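You operate a simulated robot arm through the tools that you are given. There is no shell and no other tool.

Carry out the task below with a simulated robot arm. There is one attempt and no reset: what you move stays moved.

JOB
Put things in order on the side worktop. At the end: the blue glass stands where the yellow fruit bag stood; the yellow mug from the side worktop is on the brown board; the yellow fruit bag from the side worktop stands where the clear rinse aid bottle stood; the clear rinse aid bottle stands where the yellow mug stood; the purple jam jar from the side worktop stands where the blue glass stood; whatever was shut is shut again. Leave all else as you found it, and nothing knocked over. Set down upright: mug.

The check looks at the end state, three seconds after you hand in, the way a careful person would. Anything else that was tipped, shoved, dropped, spilled or broken makes it a failure.

ROBOT AND FRAMES
A 7-joint arm with a two-finger parallel gripper, fixed in place. Base frame: the origin is at the foot of the arm, x ahead of it, y to its left, z up; the work surface is at about z = 0. Readings come in mm, degrees, newtons and seconds.
With the tool pointing down near the work surface it reaches from about 220 to 580 mm from the base axis. Its first joint turns from -66.0 to 66.0 degrees. Payload 2.5 kg.
The TCP is the grasp point between the finger pads, 23 mm short of the fingertips. In the tool frame z runs along the fingers and y along their closing line. Largest opening 94 mm; finger width 38, thickness 10; the body of the gripper, 54 by 96 mm, starts 39 mm behind the TCP.
Orientation is that of the tool frame in the base frame, as a unit quaternion [w, x, y, z]. With the fingers straight down and closing along the base's y, the tool's x points along the base's -x, its y along +y and its z along -z.

CONTROLS
- The arm moves only by the tool send_rows. Its argument "increments" is a list of rows, each an object (a shift or turn left out is 0, a gripper value left out holds the last) with "offset": the shift along the base's x, y, z in mm, a list of three; "dr": the turn, a rotation vector about the base's x, y, z in degrees, a list of three. In form: [{"offset": [x, y, z], "dr": [wx, wy, wz]}, ...]. A call has 1 to 20 rows; each row shifts and turns the commanded pose from where the row before left it. "jaw" is the finger opening in mm, from 0 to 94, set as the call begins (left out, the last holds). A row lasts 0.2 s, in which the tool goes at most 50 mm and 8.6 degrees; a call with a longer step from one row to the next is refused whole, and so is a gripper value outside its range. Where a pose cannot be reached the arm comes as near as it can. A force on the tool above 40 N (or 10 N above the force at the start of the call, whichever is more), or a blocked arm, ends the call early, and 0.2 s more pass. Each finger travels about 108 mm/s and halts on what it meets, pressing with about 26 N; the grip force reading is that of the motor and also rises with nothing between the fingers. The clock runs only during rows and for 0.2 s after the last one: add rows that do not move to give the fingers time. The reply holds the time, the measured pose of the TCP, the force on the tool along the base axes, the opening and the grip force, in the units named above and with some noise, with the torque about the TCP (base axes, N m) and any sound that the robot's microphone picked up.
- Cameras (640 x 400 px; columns grow to the right, rows downward): "scene" is fixed at [119.2, -407.3, 544.1]; the picture's right is [0.83, -0.56, 0.00], its down [-0.32, -0.48, -0.82] and it looks along [0.45, 0.68, -0.58] (base axes); focal length 341 px, centre (320, 200). "wrist" rides on the gripper at [86, 16, -74] in the tool frame; the picture's right is [-0.18, 0.98, 0.00], its down [-0.58, -0.11, -0.81] and it looks along [-0.79, -0.15, 0.59] (tool axes); focal length 243 px, centre (320, 200). There is no depth. A picture from a camera that has moved, and an enlarged one, comes with that camera's place and axes in the base frame and with its lens.
- grab_frame(camera): a new picture of that camera. It takes no simulated time.
- zoom(camera, box): a new picture of the part [left, top, right, bottom] of that camera's present view, enlarged. It takes no simulated time.
- sign_off(): hands the job in; it is judged then, once.

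Nothing tells you positions but the pictures and the camera data. Unless the task says otherwise, let go and move clear before handing in.

The tools are called after ">>>" as a command line: name --argument value ..., lists and objects as JSON in quotes. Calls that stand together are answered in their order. send_rows: Moves the arm, as the interface text tells. Its arguments: {"type":"object","properties":{"increments":{"type":"array"},"jaw":{"type":"number"}},"required":["increments"]} The other tools are called the same way: grab_frame (camera) takes a picture; zoom (camera, box) takes an enlarged picture of a part of a camera's view; sign_off () hands the job in.

At the start:

```text
time_s: 0.0
ee_pos: [374.0, -48.3, 301.1]
tcp_rot: [-0.001, -0.001, 1.0, 0.0]
force: [-0.7, -0.4, 0.3]
wrist_torque: [-0.04, 0.01, -0.01]
finger_gap: 94.1
grasp_force: 0.1
```

scene: 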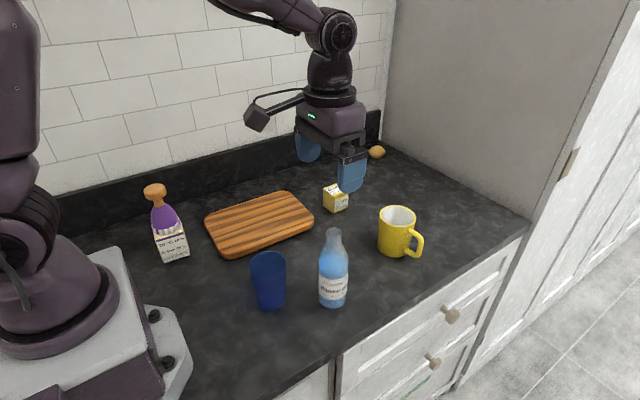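
wrist: 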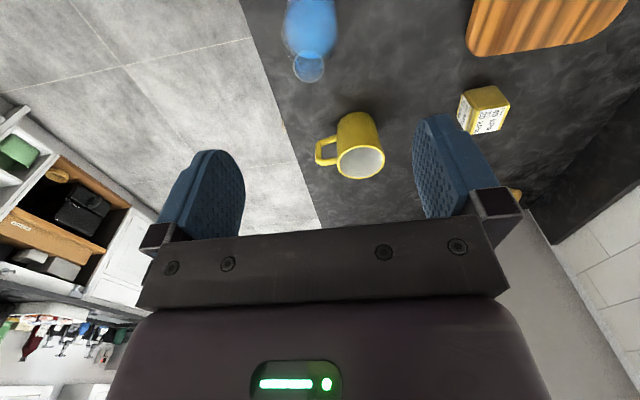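

I see a worktop with a purple jar-like item on the left, a brown board, a small yellow box, a blue glass, a bottle with blue liquid, a yellow mug, and a small yellow item in the back corner. I'll take closer pictures to identify each before moving anything.

>>> zoom --camera "scene" --box '[120, 160, 320, 320]'

>>> zoom --camera "scene" --box '[280, 120, 440, 320]'

>>> zoom --camera "wrist" --box '[240, 0, 640, 250]'

>>> zoom --camera "scene" --box '[310, 130, 410, 220]'

```text
2.50 times, centred on (220, 240) of scene
camera zoom: at [119.2, -407.3, 544.1], right [0.83, -0.56, 0.0], down [-0.32, -0.48, -0.82], along [0.45, 0.68, -0.58], focal length 852 px, centre (570, 100)
```

zoom: 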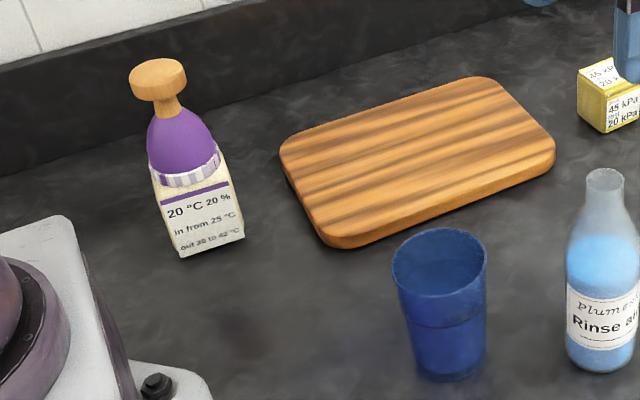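

```text
2.00 times, centred on (360, 220) of scene
camera zoom: at [119.2, -407.3, 544.1], right [0.83, -0.56, 0.0], down [-0.32, -0.48, -0.82], along [0.45, 0.68, -0.58], focal length 682 px, centre (240, 160)
```

zoom: 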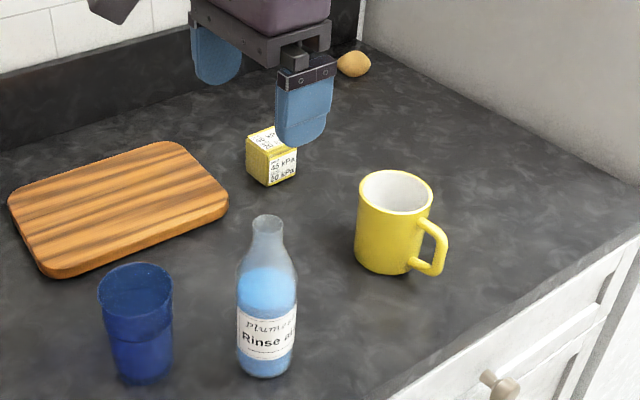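

```text
1.60 times, centred on (440, 125) of wrist
camera zoom: at [286.2, -33.1, 376.2], right [0.18, 0.98, 0.0], down [0.58, -0.11, 0.81], along [0.79, -0.15, -0.59], focal length 388 px, centre (128, 320)
```

zoom: 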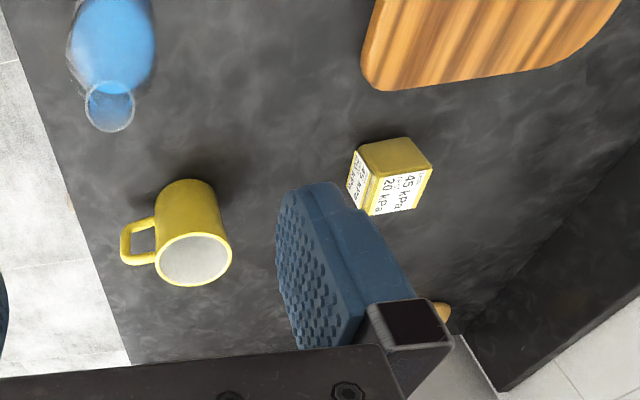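

```text
4.44 times, centred on (360, 175) of scene
camera zoom: at [119.2, -407.3, 544.1], right [0.83, -0.56, 0.0], down [-0.32, -0.48, -0.82], along [0.45, 0.68, -0.58], focal length 1515 px, centre (142, 311)
```

zoom: 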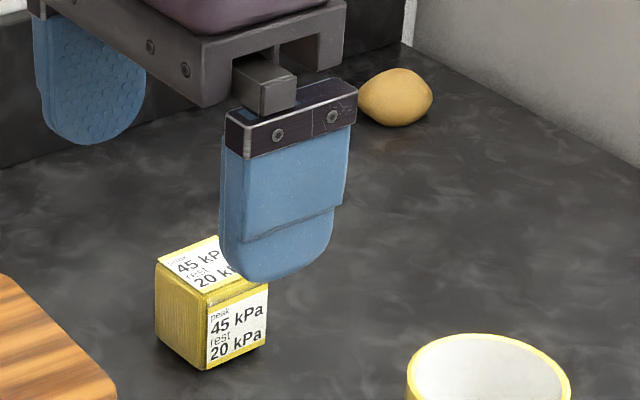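

The purple item and the yellow cube carry labels. I want to read them in full and look at the rest of the surroundings before deciding what is what.

>>> zoom --camera "scene" --box '[135, 175, 205, 270]'

>>> zoom --camera "scene" --box '[315, 175, 355, 220]'

>>> zoom --camera "scene" --box '[310, 220, 360, 315]'

>>> zoom --camera "wrist" --box '[440, 70, 530, 150]'

>>> zoom --camera "wrist" --box '[0, 100, 160, 400]'

>>> zoom --camera "scene" --box '[380, 200, 640, 400]'

```text
4.21 times, centred on (170, 222) of scene
camera zoom: at [119.2, -407.3, 544.1], right [0.83, -0.56, 0.0], down [-0.32, -0.48, -0.82], along [0.45, 0.68, -0.58], focal length 1436 px, centre (952, 105)
```

zoom: 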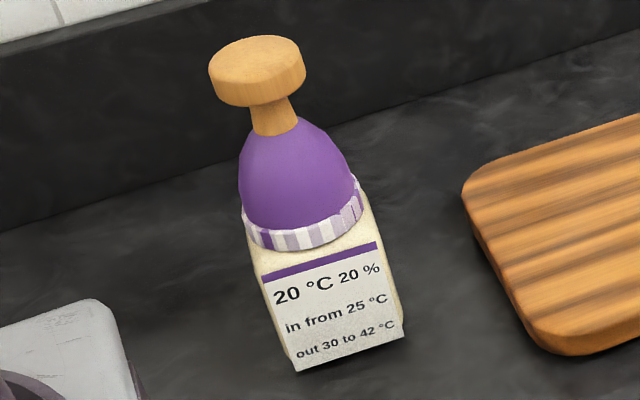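

```text
8.89 times, centred on (335, 198) of scene
camera zoom: at [119.2, -407.3, 544.1], right [0.83, -0.56, 0.0], down [-0.32, -0.48, -0.82], along [0.45, 0.68, -0.58], focal length 3030 px, centre (187, 222)
```

zoom: 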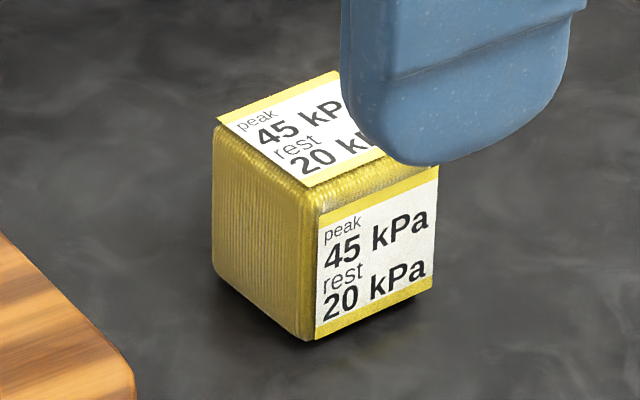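

```text
4.21 times, centred on (335, 268) of scene
camera zoom: at [119.2, -407.3, 544.1], right [0.83, -0.56, 0.0], down [-0.32, -0.48, -0.82], along [0.45, 0.68, -0.58], focal length 1436 px, centre (257, -84)
```

zoom: 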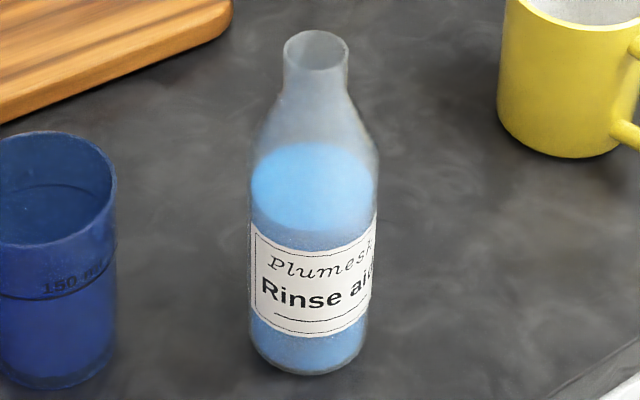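

```text
5.00 times, centred on (485, 110) of wrist
camera zoom: at [286.2, -33.1, 376.2], right [0.18, 0.98, 0.0], down [0.58, -0.11, 0.81], along [0.79, -0.15, -0.59], focal length 1213 px, centre (-505, 650)
```

zoom: 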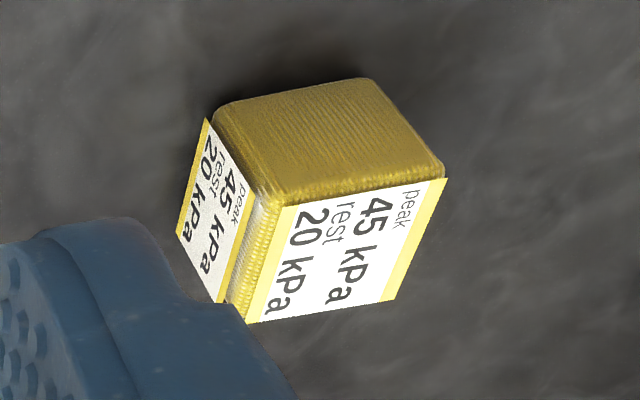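

```text
1.33 times, centred on (80, 250) of wrist
camera zoom: at [286.2, -33.1, 376.2], right [0.18, 0.98, 0.0], down [0.58, -0.11, 0.81], along [0.79, -0.15, -0.59], focal length 324 px, centre (640, 133)
```

zoom: 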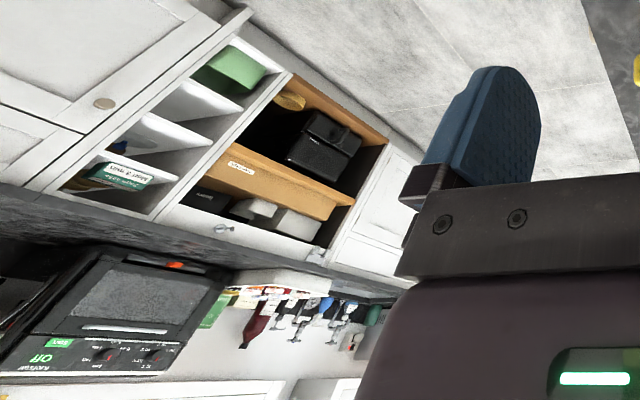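

```text
2.00 times, centred on (510, 300) of scene
camera zoom: at [119.2, -407.3, 544.1], right [0.83, -0.56, 0.0], down [-0.32, -0.48, -0.82], along [0.45, 0.68, -0.58], focal length 682 px, centre (-60, 0)
```

zoom: 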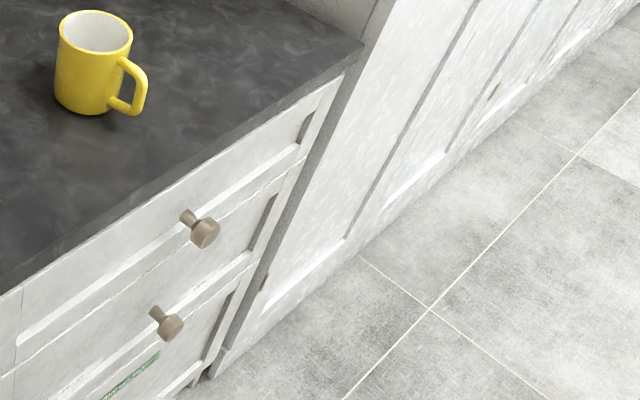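

The yellow net-textured cube must be the fruit bag, with a pressure label reading peak 45 kPa and rest 20 kPa. The purple item on the left is the jam jar. Next I'm taking closer looks at the mug, glass, board and bag to measure their positions.

>>> zoom --camera "scene" --box '[365, 195, 435, 265]'

>>> zoom --camera "scene" --box '[235, 240, 305, 315]'

>>> zoom --camera "wrist" --box '[300, 100, 400, 190]'

>>> zoom --camera "scene" --box '[195, 180, 325, 265]'

```text
5.71 times, centred on (400, 230) of scene
camera zoom: at [119.2, -407.3, 544.1], right [0.83, -0.56, 0.0], down [-0.32, -0.48, -0.82], along [0.45, 0.68, -0.58], focal length 1948 px, centre (-137, 29)
```

zoom: 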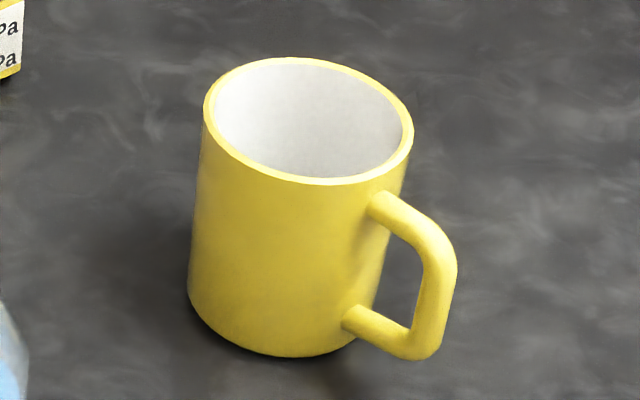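

```text
5.33 times, centred on (270, 278) of scene
camera zoom: at [119.2, -407.3, 544.1], right [0.83, -0.56, 0.0], down [-0.32, -0.48, -0.82], along [0.45, 0.68, -0.58], focal length 1818 px, centre (587, -213)
```

zoom: 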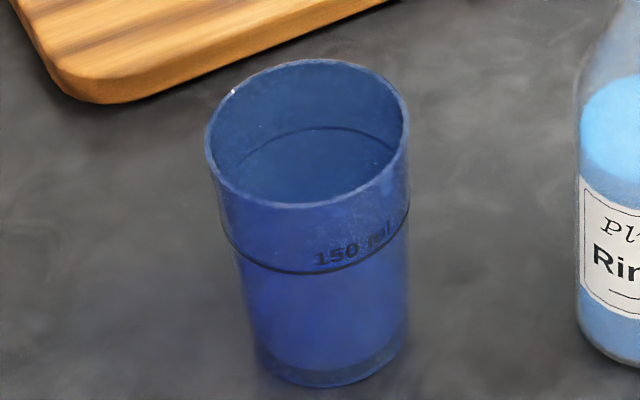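

```text
4.44 times, centred on (350, 145) of wrist
camera zoom: at [286.2, -33.1, 376.2], right [0.18, 0.98, 0.0], down [0.58, -0.11, 0.81], along [0.79, -0.15, -0.59], focal length 1078 px, centre (187, 444)
```

zoom: 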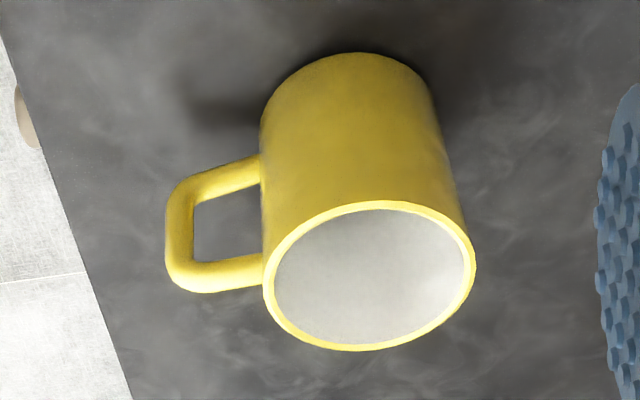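

```text
4.71 times, centred on (260, 222) of scene
camera zoom: at [119.2, -407.3, 544.1], right [0.83, -0.56, 0.0], down [-0.32, -0.48, -0.82], along [0.45, 0.68, -0.58], focal length 1604 px, centre (602, 94)
```

zoom: 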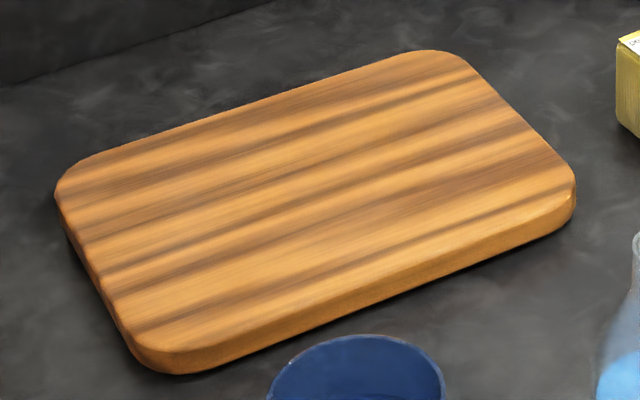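

I put the mug at about (583, -18) with its handle pointing to -y, and it's roughly 77 mm wide and 90 mm tall. The bottle is near (375, -68), the glass (280, 0), the bag (560, 178), the jar (161, 246), and the board is centred near (365, 224). I'll start with the mug, turning the gripper so it closes along x and going out at a safe height.

>>> send_rows --increments '[{"offset": [12.6, 3, -5], "dr": [0, 0, -8.27]}, {"offset": [12.6, 3, -5], "dr": [0, 0, -8.27]}, {"offset": [12.6, 3, -5], "dr": [0, 0, -8.27]}, {"offset": [12.6, 3, -5], "dr": [0, 0, -8.27]}, {"offset": [12.6, 3, -5], "dr": [0, 0, -8.27]}, {"offset": [12.6, 3, -5], "dr": [0, 0, -8.27]}, {"offset": [12.6, 3, -5], "dr": [0, 0, -8.27]}, {"offset": [12.6, 3, -5], "dr": [0, 0, -8.27]}, {"offset": [12.6, 3, -5], "dr": [0, 0, -8.27]}, {"offset": [12.6, 3, -5], "dr": [0, 0, -8.27]}, {}]' --jaw 94

>>> grab_frame --camera "wrist"

>>> grab_frame --camera "scene"

```text
time_s: 2.4
ee_pos: [497.9, -19.1, 250.3]
tcp_rot: [0.001, 0.662, 0.75, 0.0]
force: [0.6, 1.0, 0.8]
wrist_torque: [-0.02, 0.0, -0.03]
finger_gap: 94.0
grasp_force: 0.1
```

```text
taken
camera wrist: at [503.7, 68.7, 325.5], right [1.0, -0.06, 0.0], down [-0.04, -0.59, 0.81], along [-0.05, -0.8, -0.59], focal length 243 px, centre (320, 200)
```

wrist: 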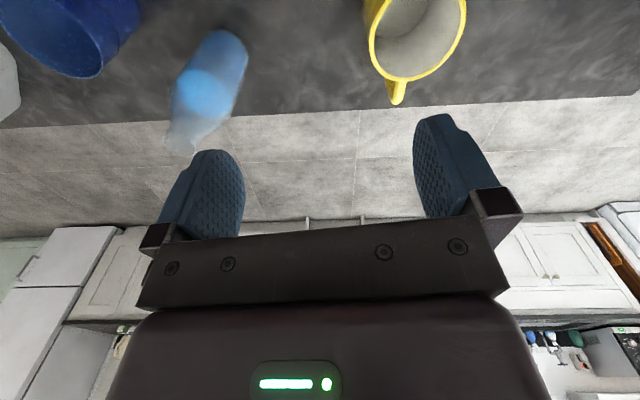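

```text
taken
```

scene: 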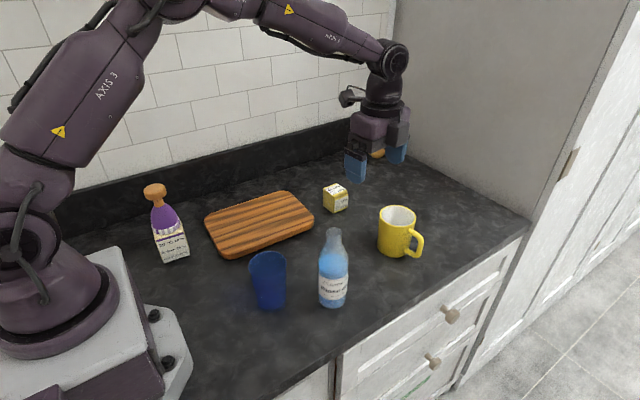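

The wrist view agrees that the mug is centred near (582.5, -18.5) with the handle toward -y. I'm moving directly above it at a safe height to check the arm can reach that far.

>>> send_rows --increments '[{"offset": [17, 0, -10]}, {"offset": [17, 0, -10]}, {"offset": [17, 0, -10]}, {"offset": [17, 0, -10]}, {"offset": [16.5, 0, -10]}, {}]'

>>> grab_frame --camera "wrist"

>>> grab_frame --camera "scene"

```text
time_s: 3.8
ee_pos: [583.6, -18.9, 201.5]
tcp_rot: [0.0, 0.661, 0.751, -0.001]
force: [0.3, -1.5, 0.4]
wrist_torque: [-0.02, 0.0, 0.0]
finger_gap: 94.2
grasp_force: 0.0
```

```text
taken
camera wrist: at [587.9, 68.3, 276.7], right [1.0, -0.06, 0.0], down [-0.03, -0.59, 0.81], along [-0.05, -0.8, -0.59], focal length 243 px, centre (320, 200)
```

wrist: 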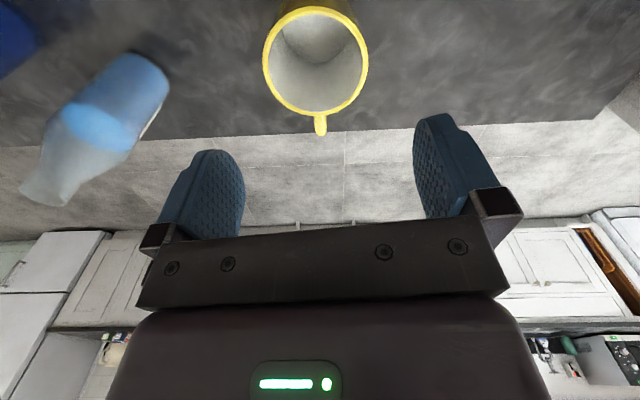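

```text
taken
```

scene: 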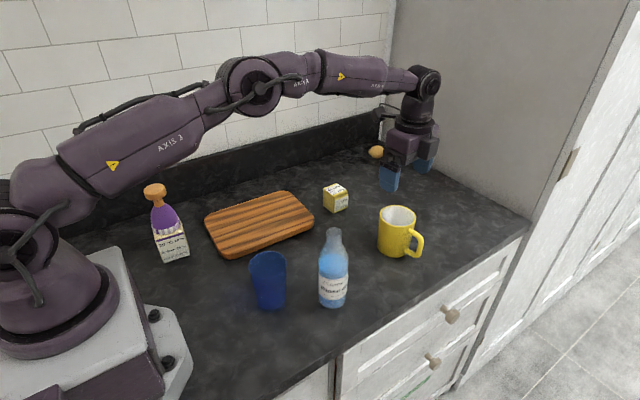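

The arm reaches this spot. I'm zooming in to measure the rim's centre against the jaws before I go down.

>>> zoom --camera "wrist" --box '[240, 0, 400, 140]'

>>> zoom --camera "scene" --box '[360, 130, 450, 265]'

```text
2.86 times, centred on (320, 70) of wrist
camera zoom: at [587.9, 68.3, 276.7], right [1.0, -0.06, 0.0], down [-0.03, -0.59, 0.81], along [-0.05, -0.8, -0.59], focal length 693 px, centre (320, 571)
```

zoom: 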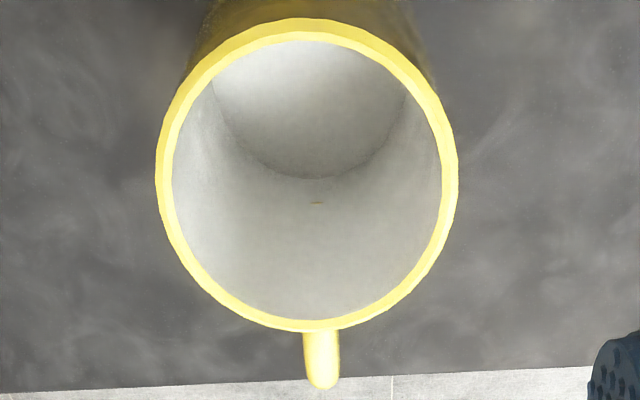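

```text
2.96 times, centred on (405, 198) of scene
camera zoom: at [119.2, -407.3, 544.1], right [0.83, -0.56, 0.0], down [-0.32, -0.48, -0.82], along [0.45, 0.68, -0.58], focal length 1010 px, centre (68, 207)
```

zoom: 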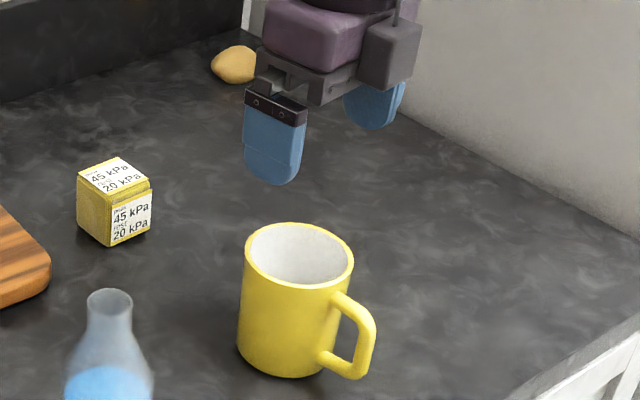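

The mug's rim centre comes out near (581, -20) at a height of about 91 mm and a width of about 78 mm, leaving roughly 8 mm on each side of the open jaws. I'm aligning over it and stopping just above the rim to check.

>>> send_rows --increments '[{"offset": [-3, -1.5, -15]}, {"offset": [0, 0, -20]}, {"offset": [0, 0, -20]}, {"offset": [0, 0, -15]}, {"offset": [0, 0, -5]}, {}]'

>>> grab_frame --camera "wrist"

>>> zoom --camera "scene" --box '[340, 150, 450, 265]'

```text
time_s: 5.2
ee_pos: [580.3, -21.6, 126.5]
tcp_rot: [0.0, 0.662, 0.75, 0.0]
force: [-0.8, 1.1, 0.6]
wrist_torque: [-0.02, 0.0, -0.02]
finger_gap: 94.0
grasp_force: 0.1
```

```text
taken
camera wrist: at [584.7, 66.9, 200.8], right [1.0, -0.06, 0.0], down [-0.03, -0.59, 0.81], along [-0.05, -0.8, -0.59], focal length 243 px, centre (320, 200)
```

wrist: 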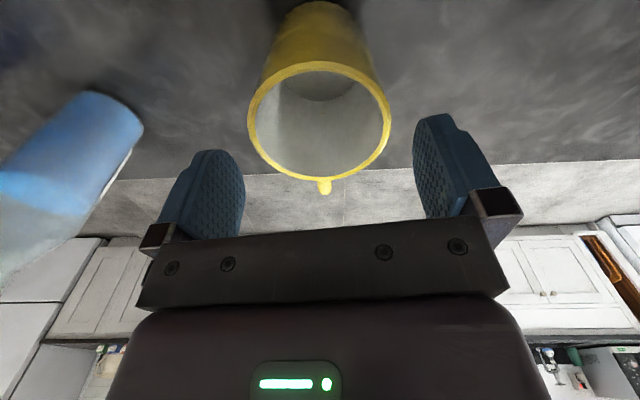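

```text
3.48 times, centred on (395, 208) of scene
camera zoom: at [119.2, -407.3, 544.1], right [0.83, -0.56, 0.0], down [-0.32, -0.48, -0.82], along [0.45, 0.68, -0.58], focal length 1186 px, centre (59, 174)
```

zoom: 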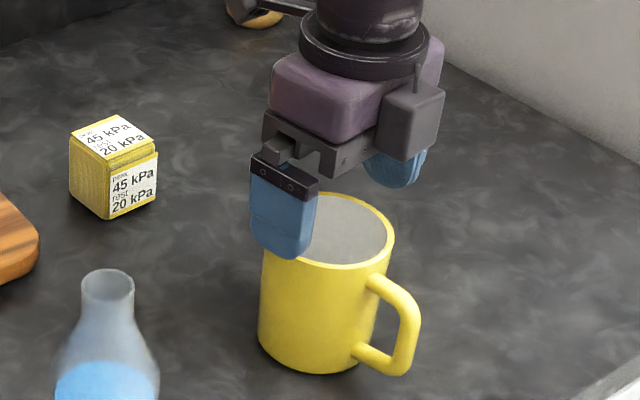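

The jaws are lined up over the mug to within about a millimetre. I'm going down gently to grip the body at about z = 60.

>>> send_rows --increments '[{"offset": [-0.5, 0, -10]}, {"offset": [0, 0, -10]}, {"offset": [0, 0, -10]}, {"offset": [0, 0, -10]}, {"offset": [0, 0, -10]}, {"offset": [0, 0, -10]}, {"offset": [0, 0, -5]}, {}]'

>>> grab_frame --camera "wrist"

>>> zoom --camera "scene" --box '[340, 150, 450, 265]'

```text
time_s: 7.0
ee_pos: [580.8, -21.3, 61.7]
tcp_rot: [0.0, 0.662, 0.749, 0.0]
force: [0.1, 0.2, -0.5]
wrist_torque: [0.01, 0.03, 0.03]
finger_gap: 93.9
grasp_force: 0.0
```

```text
taken
camera wrist: at [585.1, 67.2, 136.2], right [1.0, -0.06, 0.0], down [-0.03, -0.59, 0.81], along [-0.05, -0.8, -0.59], focal length 243 px, centre (320, 200)
```

wrist: 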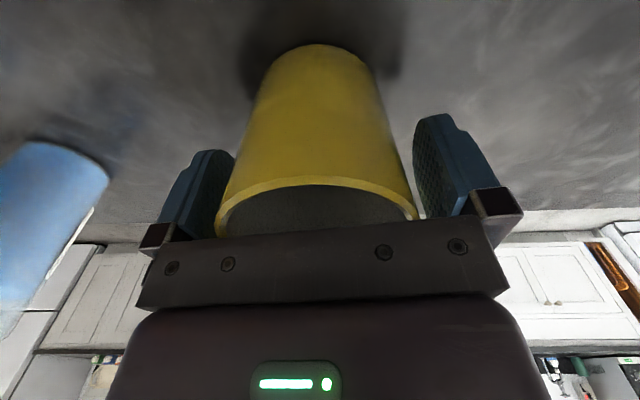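

```text
3.48 times, centred on (395, 208) of scene
camera zoom: at [119.2, -407.3, 544.1], right [0.83, -0.56, 0.0], down [-0.32, -0.48, -0.82], along [0.45, 0.68, -0.58], focal length 1186 px, centre (59, 174)
```

zoom: 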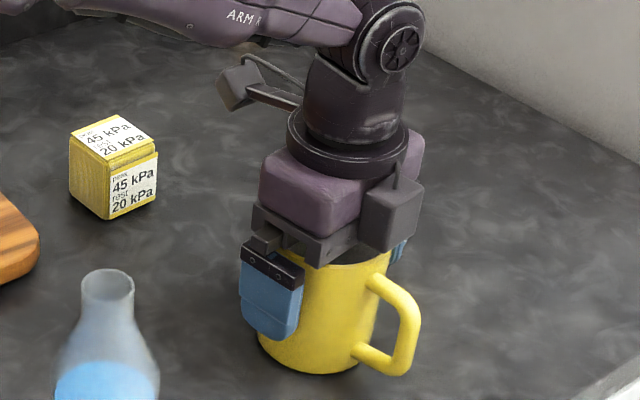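

The fingers straddle the mug body without touching the handle. I'm closing the jaws in two stages.

>>> send_rows --increments '[{}, {}, {}]' --jaw 82

>>> send_rows --increments '[{}, {}, {}, {}]' --jaw 72

>>> grab_frame --camera "wrist"

```text
time_s: 7.8
ee_pos: [579.9, -20.3, 61.4]
tcp_rot: [-0.001, 0.661, 0.75, 0.0]
force: [0.1, 0.6, -0.2]
wrist_torque: [0.02, 0.01, -0.02]
finger_gap: 82.0
grasp_force: 0.1
```

```text
time_s: 8.8
ee_pos: [581.2, -20.7, 60.9]
tcp_rot: [0.0, 0.661, 0.751, 0.0]
force: [-0.5, -0.1, 0.7]
wrist_torque: [-0.03, -0.08, -0.02]
finger_gap: 76.7
grasp_force: 25.6
```

```text
taken
camera wrist: at [585.1, 67.3, 136.3], right [1.0, -0.06, 0.0], down [-0.03, -0.59, 0.81], along [-0.05, -0.8, -0.59], focal length 243 px, centre (320, 200)
```

wrist: 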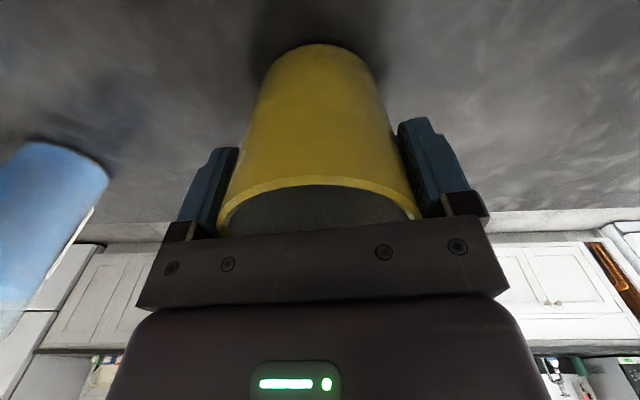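

The grip is firm at 76.7 mm and the mug didn't shift, so its spot is near (580.5, -20.5). I'm lifting it slowly, straight up.

>>> send_rows --increments '[{"offset": [0, 0, 4]}, {"offset": [0, 0, 8]}, {"offset": [0, 0, 14]}, {"offset": [0, 0, 18]}, {"offset": [0, 0, 18]}, {"offset": [0, 0, 12]}, {"offset": [0, 0, 6]}, {}]'

>>> grab_frame --camera "scene"

>>> grab_frame --camera "wrist"

```text
time_s: 10.6
ee_pos: [580.9, -21.3, 141.1]
tcp_rot: [0.001, 0.661, 0.751, 0.0]
force: [0.2, -0.3, -3.3]
wrist_torque: [0.05, 0.01, 0.02]
finger_gap: 76.4
grasp_force: 26.4
```

```text
taken
```

scene: 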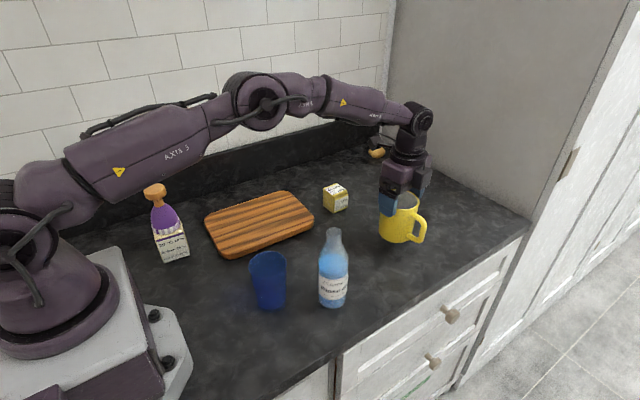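

```text
taken
camera wrist: at [585.0, 67.0, 215.2], right [1.0, -0.06, 0.0], down [-0.03, -0.59, 0.81], along [-0.05, -0.81, -0.59], focal length 243 px, centre (320, 200)
```

wrist: 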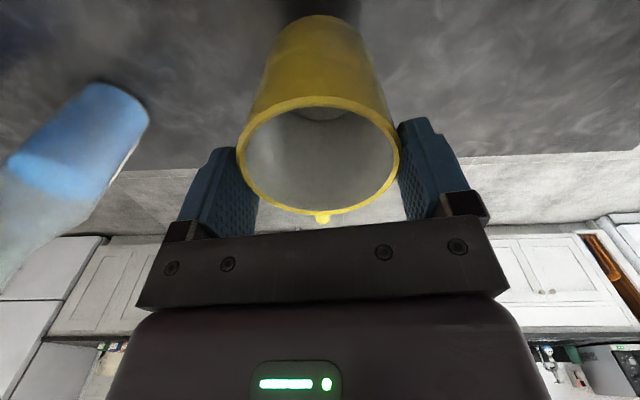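

In the wrist view the mug looks lower in the jaws than when I gripped it, so it may be slipping. No time passes between pictures, so I'm checking closely before moving again.

>>> zoom --camera "scene" --box '[350, 130, 450, 260]'

>>> zoom --camera "wrist" --box '[180, 60, 460, 240]'

```text
3.08 times, centred on (400, 195) of scene
camera zoom: at [119.2, -407.3, 544.1], right [0.83, -0.56, 0.0], down [-0.32, -0.48, -0.82], along [0.45, 0.68, -0.58], focal length 1049 px, centre (74, 215)
```

zoom: 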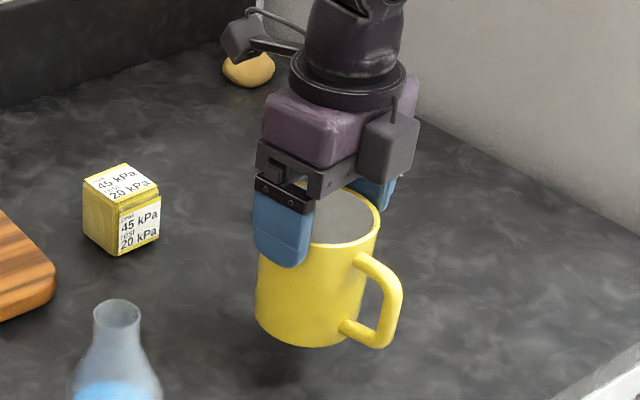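

```text
2.22 times, centred on (320, 150) of wrist
camera zoom: at [585.0, 67.0, 215.2], right [1.0, -0.06, 0.0], down [-0.03, -0.59, 0.81], along [-0.05, -0.81, -0.59], focal length 539 px, centre (320, 311)
```

zoom: 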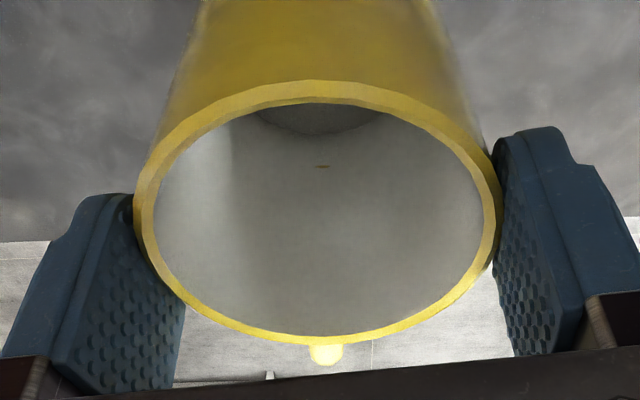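

The mug has slid about 38 mm down through the fingers, though it's still held near its rim with its base about 42 mm up. I'm lowering it right away so it can't fall.

>>> send_rows --increments '[{"offset": [0, 0, -20]}, {"offset": [0, 0, -17]}]'

>>> grab_frame --camera "wrist"

>>> zoom --camera "scene" --box '[350, 130, 450, 260]'

```text
time_s: 11.2
ee_pos: [580.9, -22.2, 103.7]
tcp_rot: [-0.001, 0.661, 0.751, 0.0]
force: [0.0, -0.5, -3.9]
wrist_torque: [0.02, -0.04, -0.02]
finger_gap: 76.6
grasp_force: 25.9
```

```text
taken
camera wrist: at [584.7, 67.0, 178.4], right [1.0, -0.06, 0.0], down [-0.04, -0.59, 0.81], along [-0.05, -0.8, -0.59], focal length 243 px, centre (320, 200)
```

wrist: 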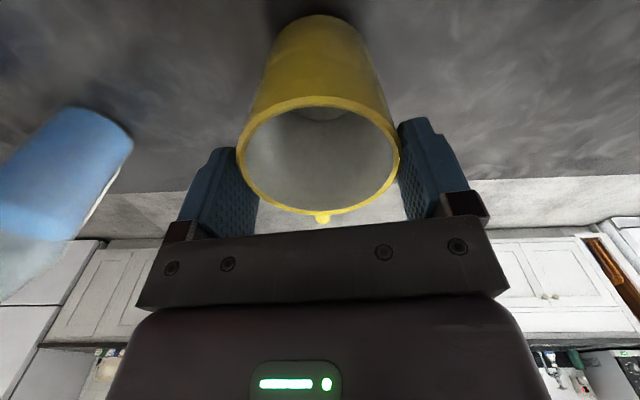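

```text
3.08 times, centred on (400, 195) of scene
camera zoom: at [119.2, -407.3, 544.1], right [0.83, -0.56, 0.0], down [-0.32, -0.48, -0.82], along [0.45, 0.68, -0.58], focal length 1049 px, centre (74, 215)
```

zoom: 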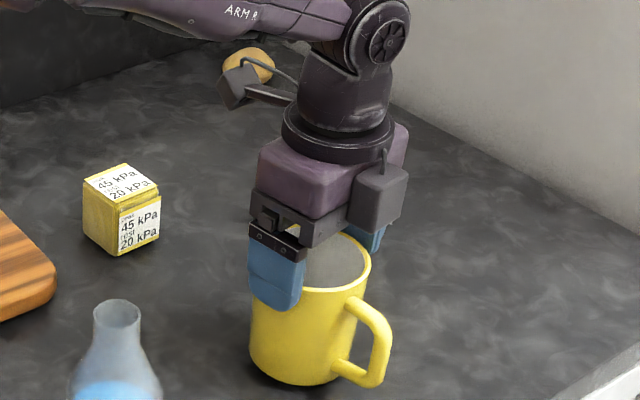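

The mug's position in the jaws hasn't changed since the last picture, so the slip has stopped, and it now hovers about 5 mm above the table. I'm setting it down, letting go, and re-gripping with the jaws commanded tighter.

>>> send_rows --increments '[{"offset": [0, 0, -2]}, {"offset": [0, 0, -2]}, {"offset": [0, 0, -2]}, {}]'

>>> zoom --camera "wrist" --box '[180, 60, 460, 240]'

>>> zoom --camera "scene" --box '[365, 195, 435, 265]'

```text
time_s: 12.2
ee_pos: [579.4, -21.2, 98.6]
tcp_rot: [0.0, 0.661, 0.75, 0.0]
force: [0.3, -0.7, -3.0]
wrist_torque: [0.03, 0.01, 0.02]
finger_gap: 76.4
grasp_force: 26.1
```

```text
2.22 times, centred on (320, 150) of wrist
camera zoom: at [584.5, 66.6, 172.8], right [1.0, -0.06, 0.0], down [-0.03, -0.59, 0.81], along [-0.05, -0.8, -0.59], focal length 539 px, centre (320, 311)
```

zoom: 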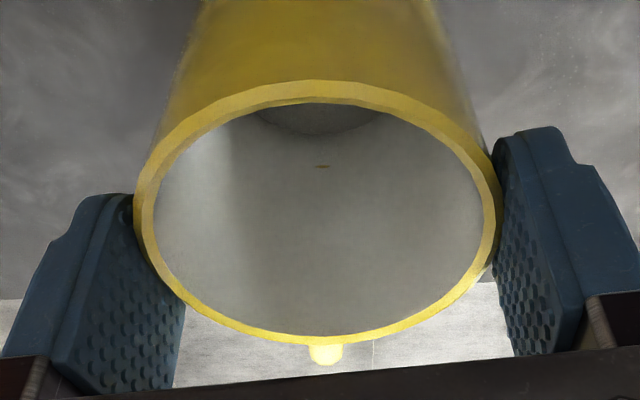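

```text
5.71 times, centred on (400, 230) of scene
camera zoom: at [119.2, -407.3, 544.1], right [0.83, -0.56, 0.0], down [-0.32, -0.48, -0.82], along [0.45, 0.68, -0.58], focal length 1948 px, centre (-137, 29)
```

zoom: 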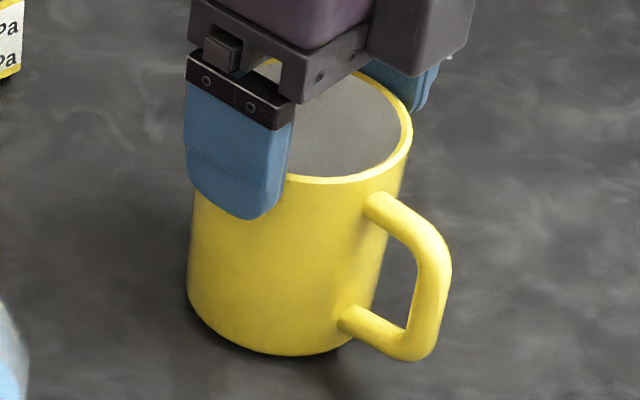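

The mug now hangs about a millimetre above the table with steady force. I'll do a small test lift here to see whether the slip depends on upward motion.

>>> send_rows --increments '[{"offset": [0, 0, 2]}, {"offset": [0, 0, 3]}, {"offset": [0, 0, 3]}, {}]'

>>> zoom --camera "wrist" --box '[180, 60, 460, 240]'

>>> zoom --camera "scene" --box '[365, 195, 435, 265]'

```text
time_s: 13.2
ee_pos: [580.4, -20.1, 106.5]
tcp_rot: [0.0, 0.661, 0.751, 0.0]
force: [-0.6, 0.5, -2.7]
wrist_torque: [0.02, 0.0, 0.02]
finger_gap: 76.6
grasp_force: 25.9
```

```text
2.22 times, centred on (320, 150) of wrist
camera zoom: at [584.9, 66.5, 181.3], right [1.0, -0.06, 0.0], down [-0.03, -0.59, 0.81], along [-0.05, -0.81, -0.59], focal length 539 px, centre (320, 311)
```

zoom: 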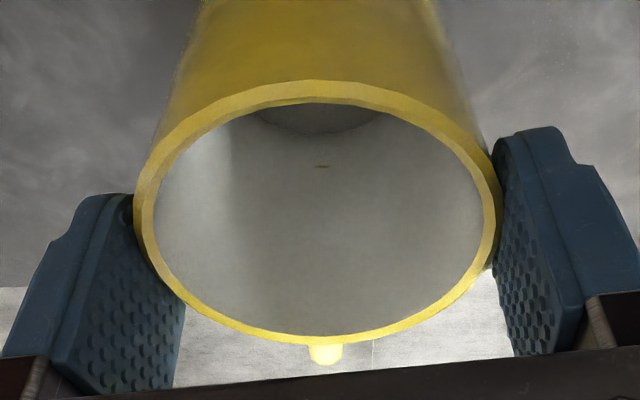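

```text
5.71 times, centred on (400, 230) of scene
camera zoom: at [119.2, -407.3, 544.1], right [0.83, -0.56, 0.0], down [-0.32, -0.48, -0.82], along [0.45, 0.68, -0.58], focal length 1948 px, centre (-137, 29)
```

zoom: 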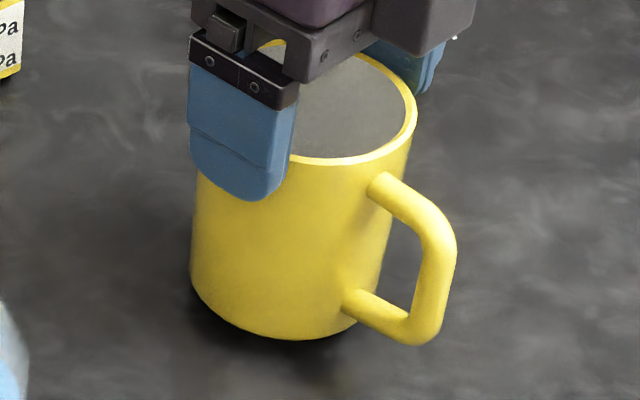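

No slip at all on this small lift. The hold near the rim is shallow though, so I'm setting the mug down again and re-gripping deeper with a tighter command, then lifting in small checked steps.

>>> send_rows --increments '[{"offset": [0, 0, -3]}, {"offset": [0, 0, -3]}, {"offset": [0, 0, -2]}, {"offset": [0, 0, -1]}, {"offset": [0, 0, -1]}, {}]'

>>> zoom --camera "scene" --box '[365, 195, 435, 265]'

```text
time_s: 14.6
ee_pos: [580.7, -21.4, 97.4]
tcp_rot: [0.001, 0.661, 0.75, 0.001]
force: [-7.9, -0.2, 15.4]
wrist_torque: [0.05, 0.52, 0.03]
finger_gap: 76.4
grasp_force: 25.6
```

```text
5.71 times, centred on (400, 230) of scene
camera zoom: at [119.1, -407.3, 544.2], right [0.83, -0.56, 0.0], down [-0.32, -0.48, -0.82], along [0.45, 0.68, -0.58], focal length 1948 px, centre (-137, 29)
```

zoom: 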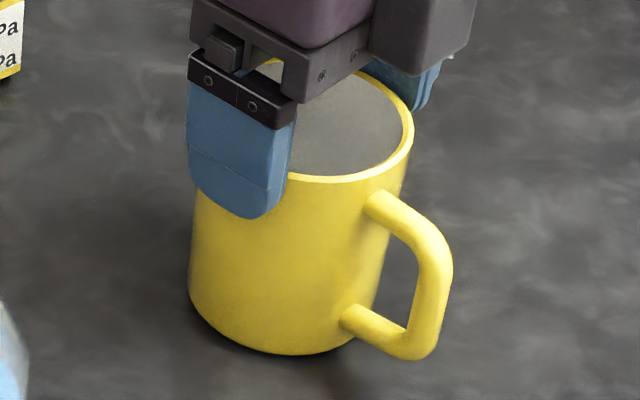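

The mug is back on the table, with the contact force showing 15 N. I'm easing off, opening, going back down to the deeper height, and closing tighter.

>>> send_rows --increments '[{"offset": [0, 0, 0.7]}, {}]'

>>> send_rows --increments '[{}, {}, {}]' --jaw 94

>>> send_rows --increments '[{"offset": [0, 0, -8]}, {"offset": [0, 0, -8]}, {"offset": [0, 0, -8]}, {"offset": [0, 0, -8]}, {"offset": [0, 0, -6]}, {}]'

>>> grab_frame --camera "wrist"

```text
time_s: 15.2
ee_pos: [582.1, -21.4, 97.8]
tcp_rot: [0.001, 0.661, 0.75, 0.0]
force: [-3.6, -1.3, 13.0]
wrist_torque: [-0.02, 0.23, 0.03]
finger_gap: 76.3
grasp_force: 25.3
```

```text
time_s: 16.0
ee_pos: [579.5, -20.3, 95.5]
tcp_rot: [0.001, 0.661, 0.75, 0.0]
force: [0.6, 0.4, -0.2]
wrist_torque: [-0.01, 0.02, 0.01]
finger_gap: 94.0
grasp_force: 0.1
```

```text
time_s: 17.4
ee_pos: [581.6, -21.3, 58.4]
tcp_rot: [0.001, 0.661, 0.75, -0.001]
force: [0.3, -0.1, -0.2]
wrist_torque: [-0.04, -0.02, 0.03]
finger_gap: 93.9
grasp_force: 0.1
```

```text
taken
camera wrist: at [585.7, 67.0, 133.8], right [1.0, -0.06, 0.0], down [-0.03, -0.59, 0.81], along [-0.05, -0.8, -0.59], focal length 243 px, centre (320, 200)
```

wrist: 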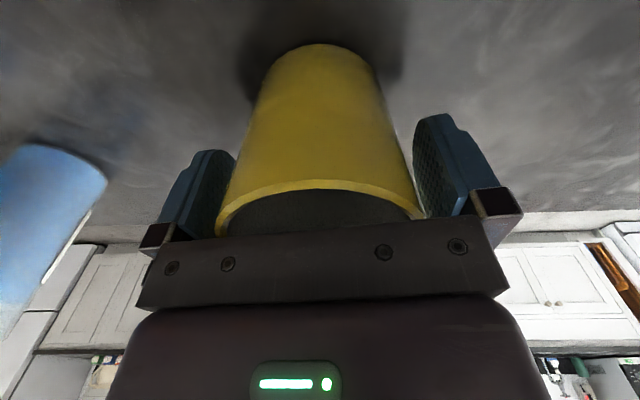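

The fingers are again around the body at about z = 58. I'm closing tighter and doing a small, slow test lift.

>>> send_rows --increments '[{}, {}, {}]' --jaw 80

>>> send_rows --increments '[{}, {}, {}, {}, {}]' --jaw 50

>>> send_rows --increments '[{"offset": [0, 0, 2]}, {"offset": [0, 0, 3]}, {"offset": [0, 0, 3]}, {}]'

>>> grab_frame --camera "wrist"

>>> zoom --camera "scene" --box '[365, 195, 435, 265]'

```text
time_s: 18.2
ee_pos: [581.0, -20.6, 58.9]
tcp_rot: [0.0, 0.661, 0.75, 0.0]
force: [0.8, 0.1, -0.3]
wrist_torque: [-0.01, -0.03, -0.01]
finger_gap: 79.8
grasp_force: 0.1
```

```text
time_s: 19.4
ee_pos: [582.0, -21.3, 59.9]
tcp_rot: [0.001, 0.661, 0.751, 0.0]
force: [0.5, -0.3, 0.3]
wrist_torque: [-0.01, 0.08, 0.0]
finger_gap: 76.4
grasp_force: 25.8
```

```text
time_s: 20.4
ee_pos: [580.2, -21.3, 66.9]
tcp_rot: [0.0, 0.661, 0.75, -0.001]
force: [-0.6, 0.5, -3.1]
wrist_torque: [0.01, 0.01, 0.0]
finger_gap: 76.4
grasp_force: 26.2
```

```text
taken
camera wrist: at [584.6, 67.3, 141.5], right [1.0, -0.06, 0.0], down [-0.03, -0.59, 0.81], along [-0.05, -0.81, -0.59], focal length 243 px, centre (320, 200)
```

wrist: 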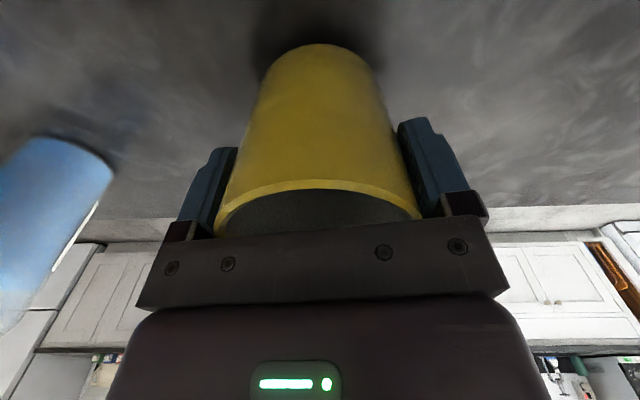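

```text
5.71 times, centred on (400, 230) of scene
camera zoom: at [119.2, -407.3, 544.1], right [0.83, -0.56, 0.0], down [-0.32, -0.48, -0.82], along [0.45, 0.68, -0.58], focal length 1948 px, centre (-137, 29)
```

zoom: 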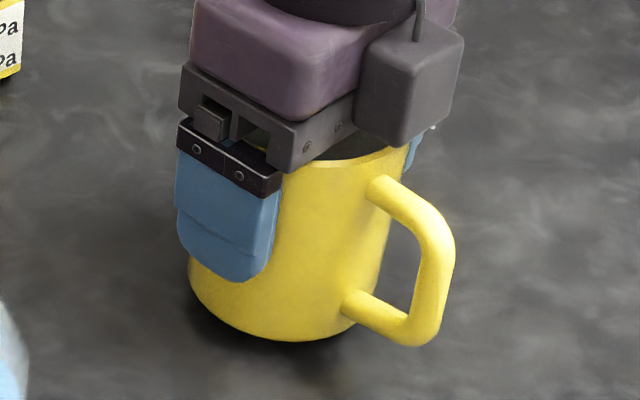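

This time the mug rose with the gripper and didn't slip. I'm lifting further in a measured step and checking again.

>>> send_rows --increments '[{"offset": [0, 0, 4]}, {"offset": [0, 0, 6]}, {"offset": [0, 0, 8]}, {"offset": [0, 0, 8]}, {"offset": [0, 0, 4]}, {}]'

>>> grab_frame --camera "wrist"

```text
time_s: 21.8
ee_pos: [581.4, -20.9, 98.2]
tcp_rot: [0.001, 0.661, 0.75, 0.0]
force: [-0.1, -0.3, -2.9]
wrist_torque: [0.01, 0.02, 0.01]
finger_gap: 76.5
grasp_force: 26.0
```

```text
taken
camera wrist: at [585.2, 66.9, 171.8], right [1.0, -0.06, 0.0], down [-0.03, -0.59, 0.81], along [-0.05, -0.81, -0.59], focal length 243 px, centre (320, 200)
```

wrist: 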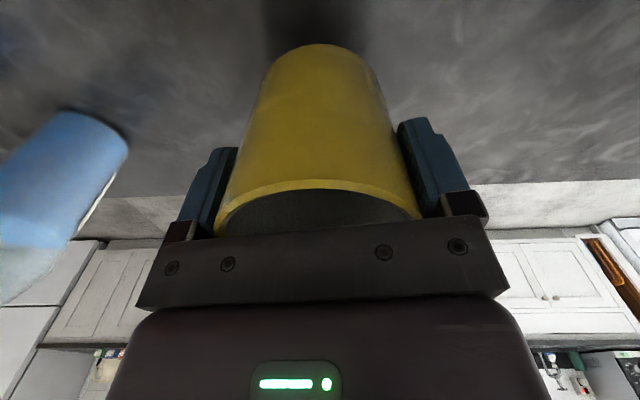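

The hold is steady. I'm raising the mug a bit more and carrying it slowly toward the board, turning gently along the way.

>>> send_rows --increments '[{"offset": [0, 0, 5]}, {"offset": [0, 0, 8]}, {"offset": [-2, 2, 8]}, {"offset": [-5, 6, 4], "dr": [0, 0, 1]}, {"offset": [-7.2, 8.1, 0], "dr": [0, 0, 1.1]}, {"offset": [-7.2, 8.1, 0], "dr": [0, 0, 1.1]}, {"offset": [-7.2, 8.1, 0], "dr": [0, 0, 1.1]}, {"offset": [-7.2, 8.1, 0], "dr": [0, 0, 1.1]}, {"offset": [-7.2, 8.1, 0], "dr": [0, 0, 1.1]}, {"offset": [-7.2, 8.1, 0], "dr": [0, 0, 1.1]}, {"offset": [-7.2, 8.1, 0], "dr": [0, 0, 1.1]}, {"offset": [-7.2, 8.1, 0], "dr": [0, 0, 1.1]}, {"offset": [-5, 6, 0], "dr": [0, 0, 1]}, {"offset": [-2, 2, 0]}, {}]'

>>> grab_frame --camera "wrist"

>>> grab_frame --camera "scene"

```text
time_s: 25.0
ee_pos: [509.0, 60.1, 122.6]
tcp_rot: [0.0, 0.587, 0.81, 0.001]
force: [0.1, 0.2, -3.3]
wrist_torque: [0.02, 0.01, 0.03]
finger_gap: 76.3
grasp_force: 25.9
```

```text
taken
camera wrist: at [496.7, 147.5, 196.9], right [0.99, 0.13, 0.0], down [0.08, -0.59, 0.81], along [0.1, -0.8, -0.59], focal length 243 px, centre (320, 200)
```

wrist: 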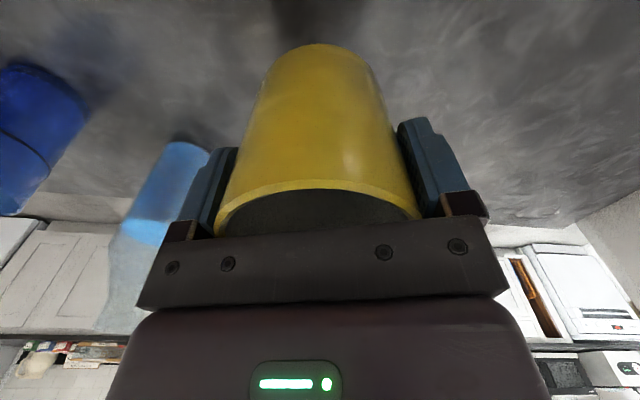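

```text
taken
```

scene: 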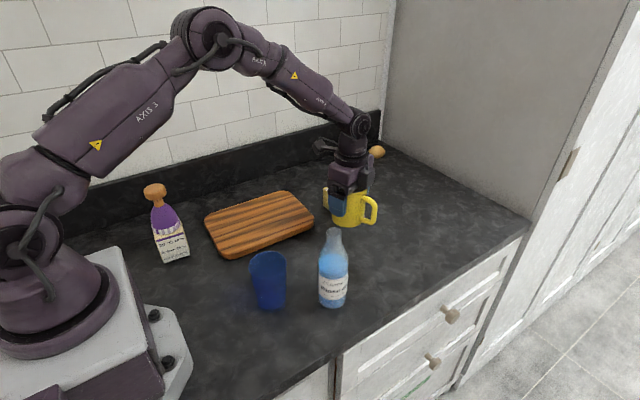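

The mug is holding steady. I'm carrying it on to above the middle of the board.

>>> send_rows --increments '[{"offset": [-2, 2.5, 0]}, {"offset": [-4.5, 5, 0], "dr": [0, 0, 1]}, {"offset": [-7.5, 8.4, 0], "dr": [0, 0, 1.2]}, {"offset": [-8.5, 9.6, 0], "dr": [0, 0, 1.2]}, {"offset": [-8.5, 9.6, 0], "dr": [0, 0, 1.2]}, {"offset": [-8.5, 9.6, 0], "dr": [0, 0, 1.2]}, {"offset": [-8.5, 9.6, 0], "dr": [0, 0, 1.2]}, {"offset": [-8.5, 9.6, 0], "dr": [0, 0, 1.2]}, {"offset": [-8.5, 9.6, 0], "dr": [0, 0, 1.2]}, {"offset": [-8.5, 9.6, 0], "dr": [0, 0, 1.2]}, {"offset": [-8.5, 9.6, 0], "dr": [0, 0, 1.2]}, {"offset": [-8.5, 9.6, 0], "dr": [0, 0, 1.2]}, {"offset": [-8.5, 9.6, 0], "dr": [0, 0, 1.2]}, {"offset": [-8.5, 9.6, 0], "dr": [0, 0, 1.2]}, {"offset": [-8.5, 9.6, 0], "dr": [0, 0, 1.2]}, {"offset": [-8.5, 9.6, 0], "dr": [0, 0, 1.2]}, {"offset": [-8.5, 9.6, 0], "dr": [0, 0, 1.2]}, {"offset": [-7, 8, 0], "dr": [0, 0, 1]}, {"offset": [-3, 3.5, 0]}, {}]'

>>> grab_frame --camera "wrist"

>>> grab_frame --camera "scene"

```text
time_s: 29.2
ee_pos: [365.6, 221.4, 122.1]
tcp_rot: [0.0, 0.439, 0.898, -0.001]
force: [0.7, 0.4, -3.5]
wrist_torque: [0.04, -0.02, 0.0]
finger_gap: 76.3
grasp_force: 26.0
```

```text
taken
camera wrist: at [324.3, 300.0, 197.0], right [0.89, 0.46, 0.0], down [0.27, -0.52, 0.81], along [0.37, -0.72, -0.59], focal length 243 px, centre (320, 200)
```

wrist: 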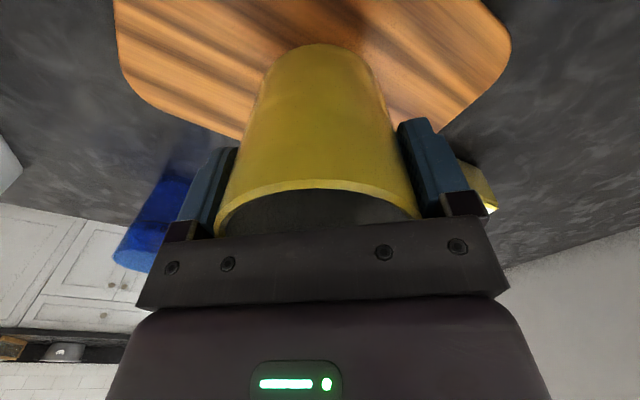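

```text
taken
```

scene: 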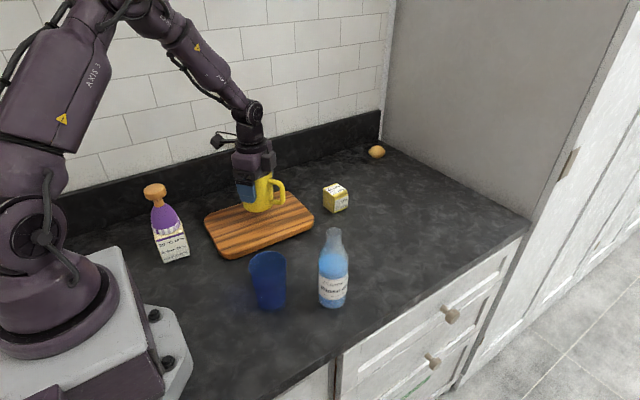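

The mug is above the centre of the board. I'm lowering it, going slowly near the expected contact height.

>>> send_rows --increments '[{"offset": [0, 0, -5]}, {"offset": [0, 0, -8]}, {"offset": [0, 0, -8]}, {"offset": [0, 0, -8]}, {"offset": [0, 0, -5]}, {"offset": [0, 0, -2]}, {}]'

>>> zoom --camera "scene" --box '[195, 140, 325, 265]'

```text
time_s: 30.8
ee_pos: [364.4, 222.2, 84.9]
tcp_rot: [0.0, 0.438, 0.899, 0.0]
force: [0.1, -0.1, -3.0]
wrist_torque: [0.06, 0.02, 0.01]
finger_gap: 76.3
grasp_force: 26.3
```

```text
3.20 times, centred on (260, 202) of scene
camera zoom: at [119.2, -407.3, 544.1], right [0.83, -0.56, 0.0], down [-0.32, -0.48, -0.82], along [0.45, 0.68, -0.58], focal length 1091 px, centre (512, 192)
```

zoom: 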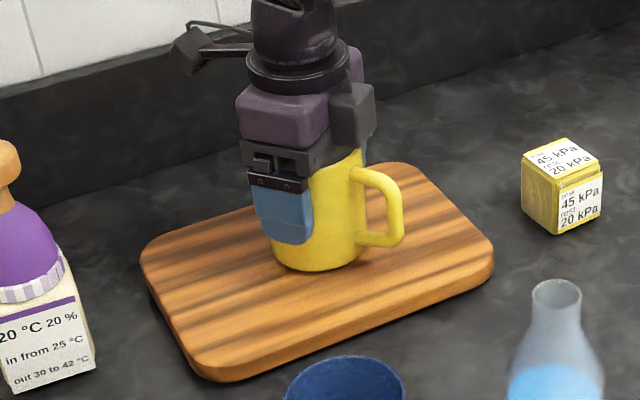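

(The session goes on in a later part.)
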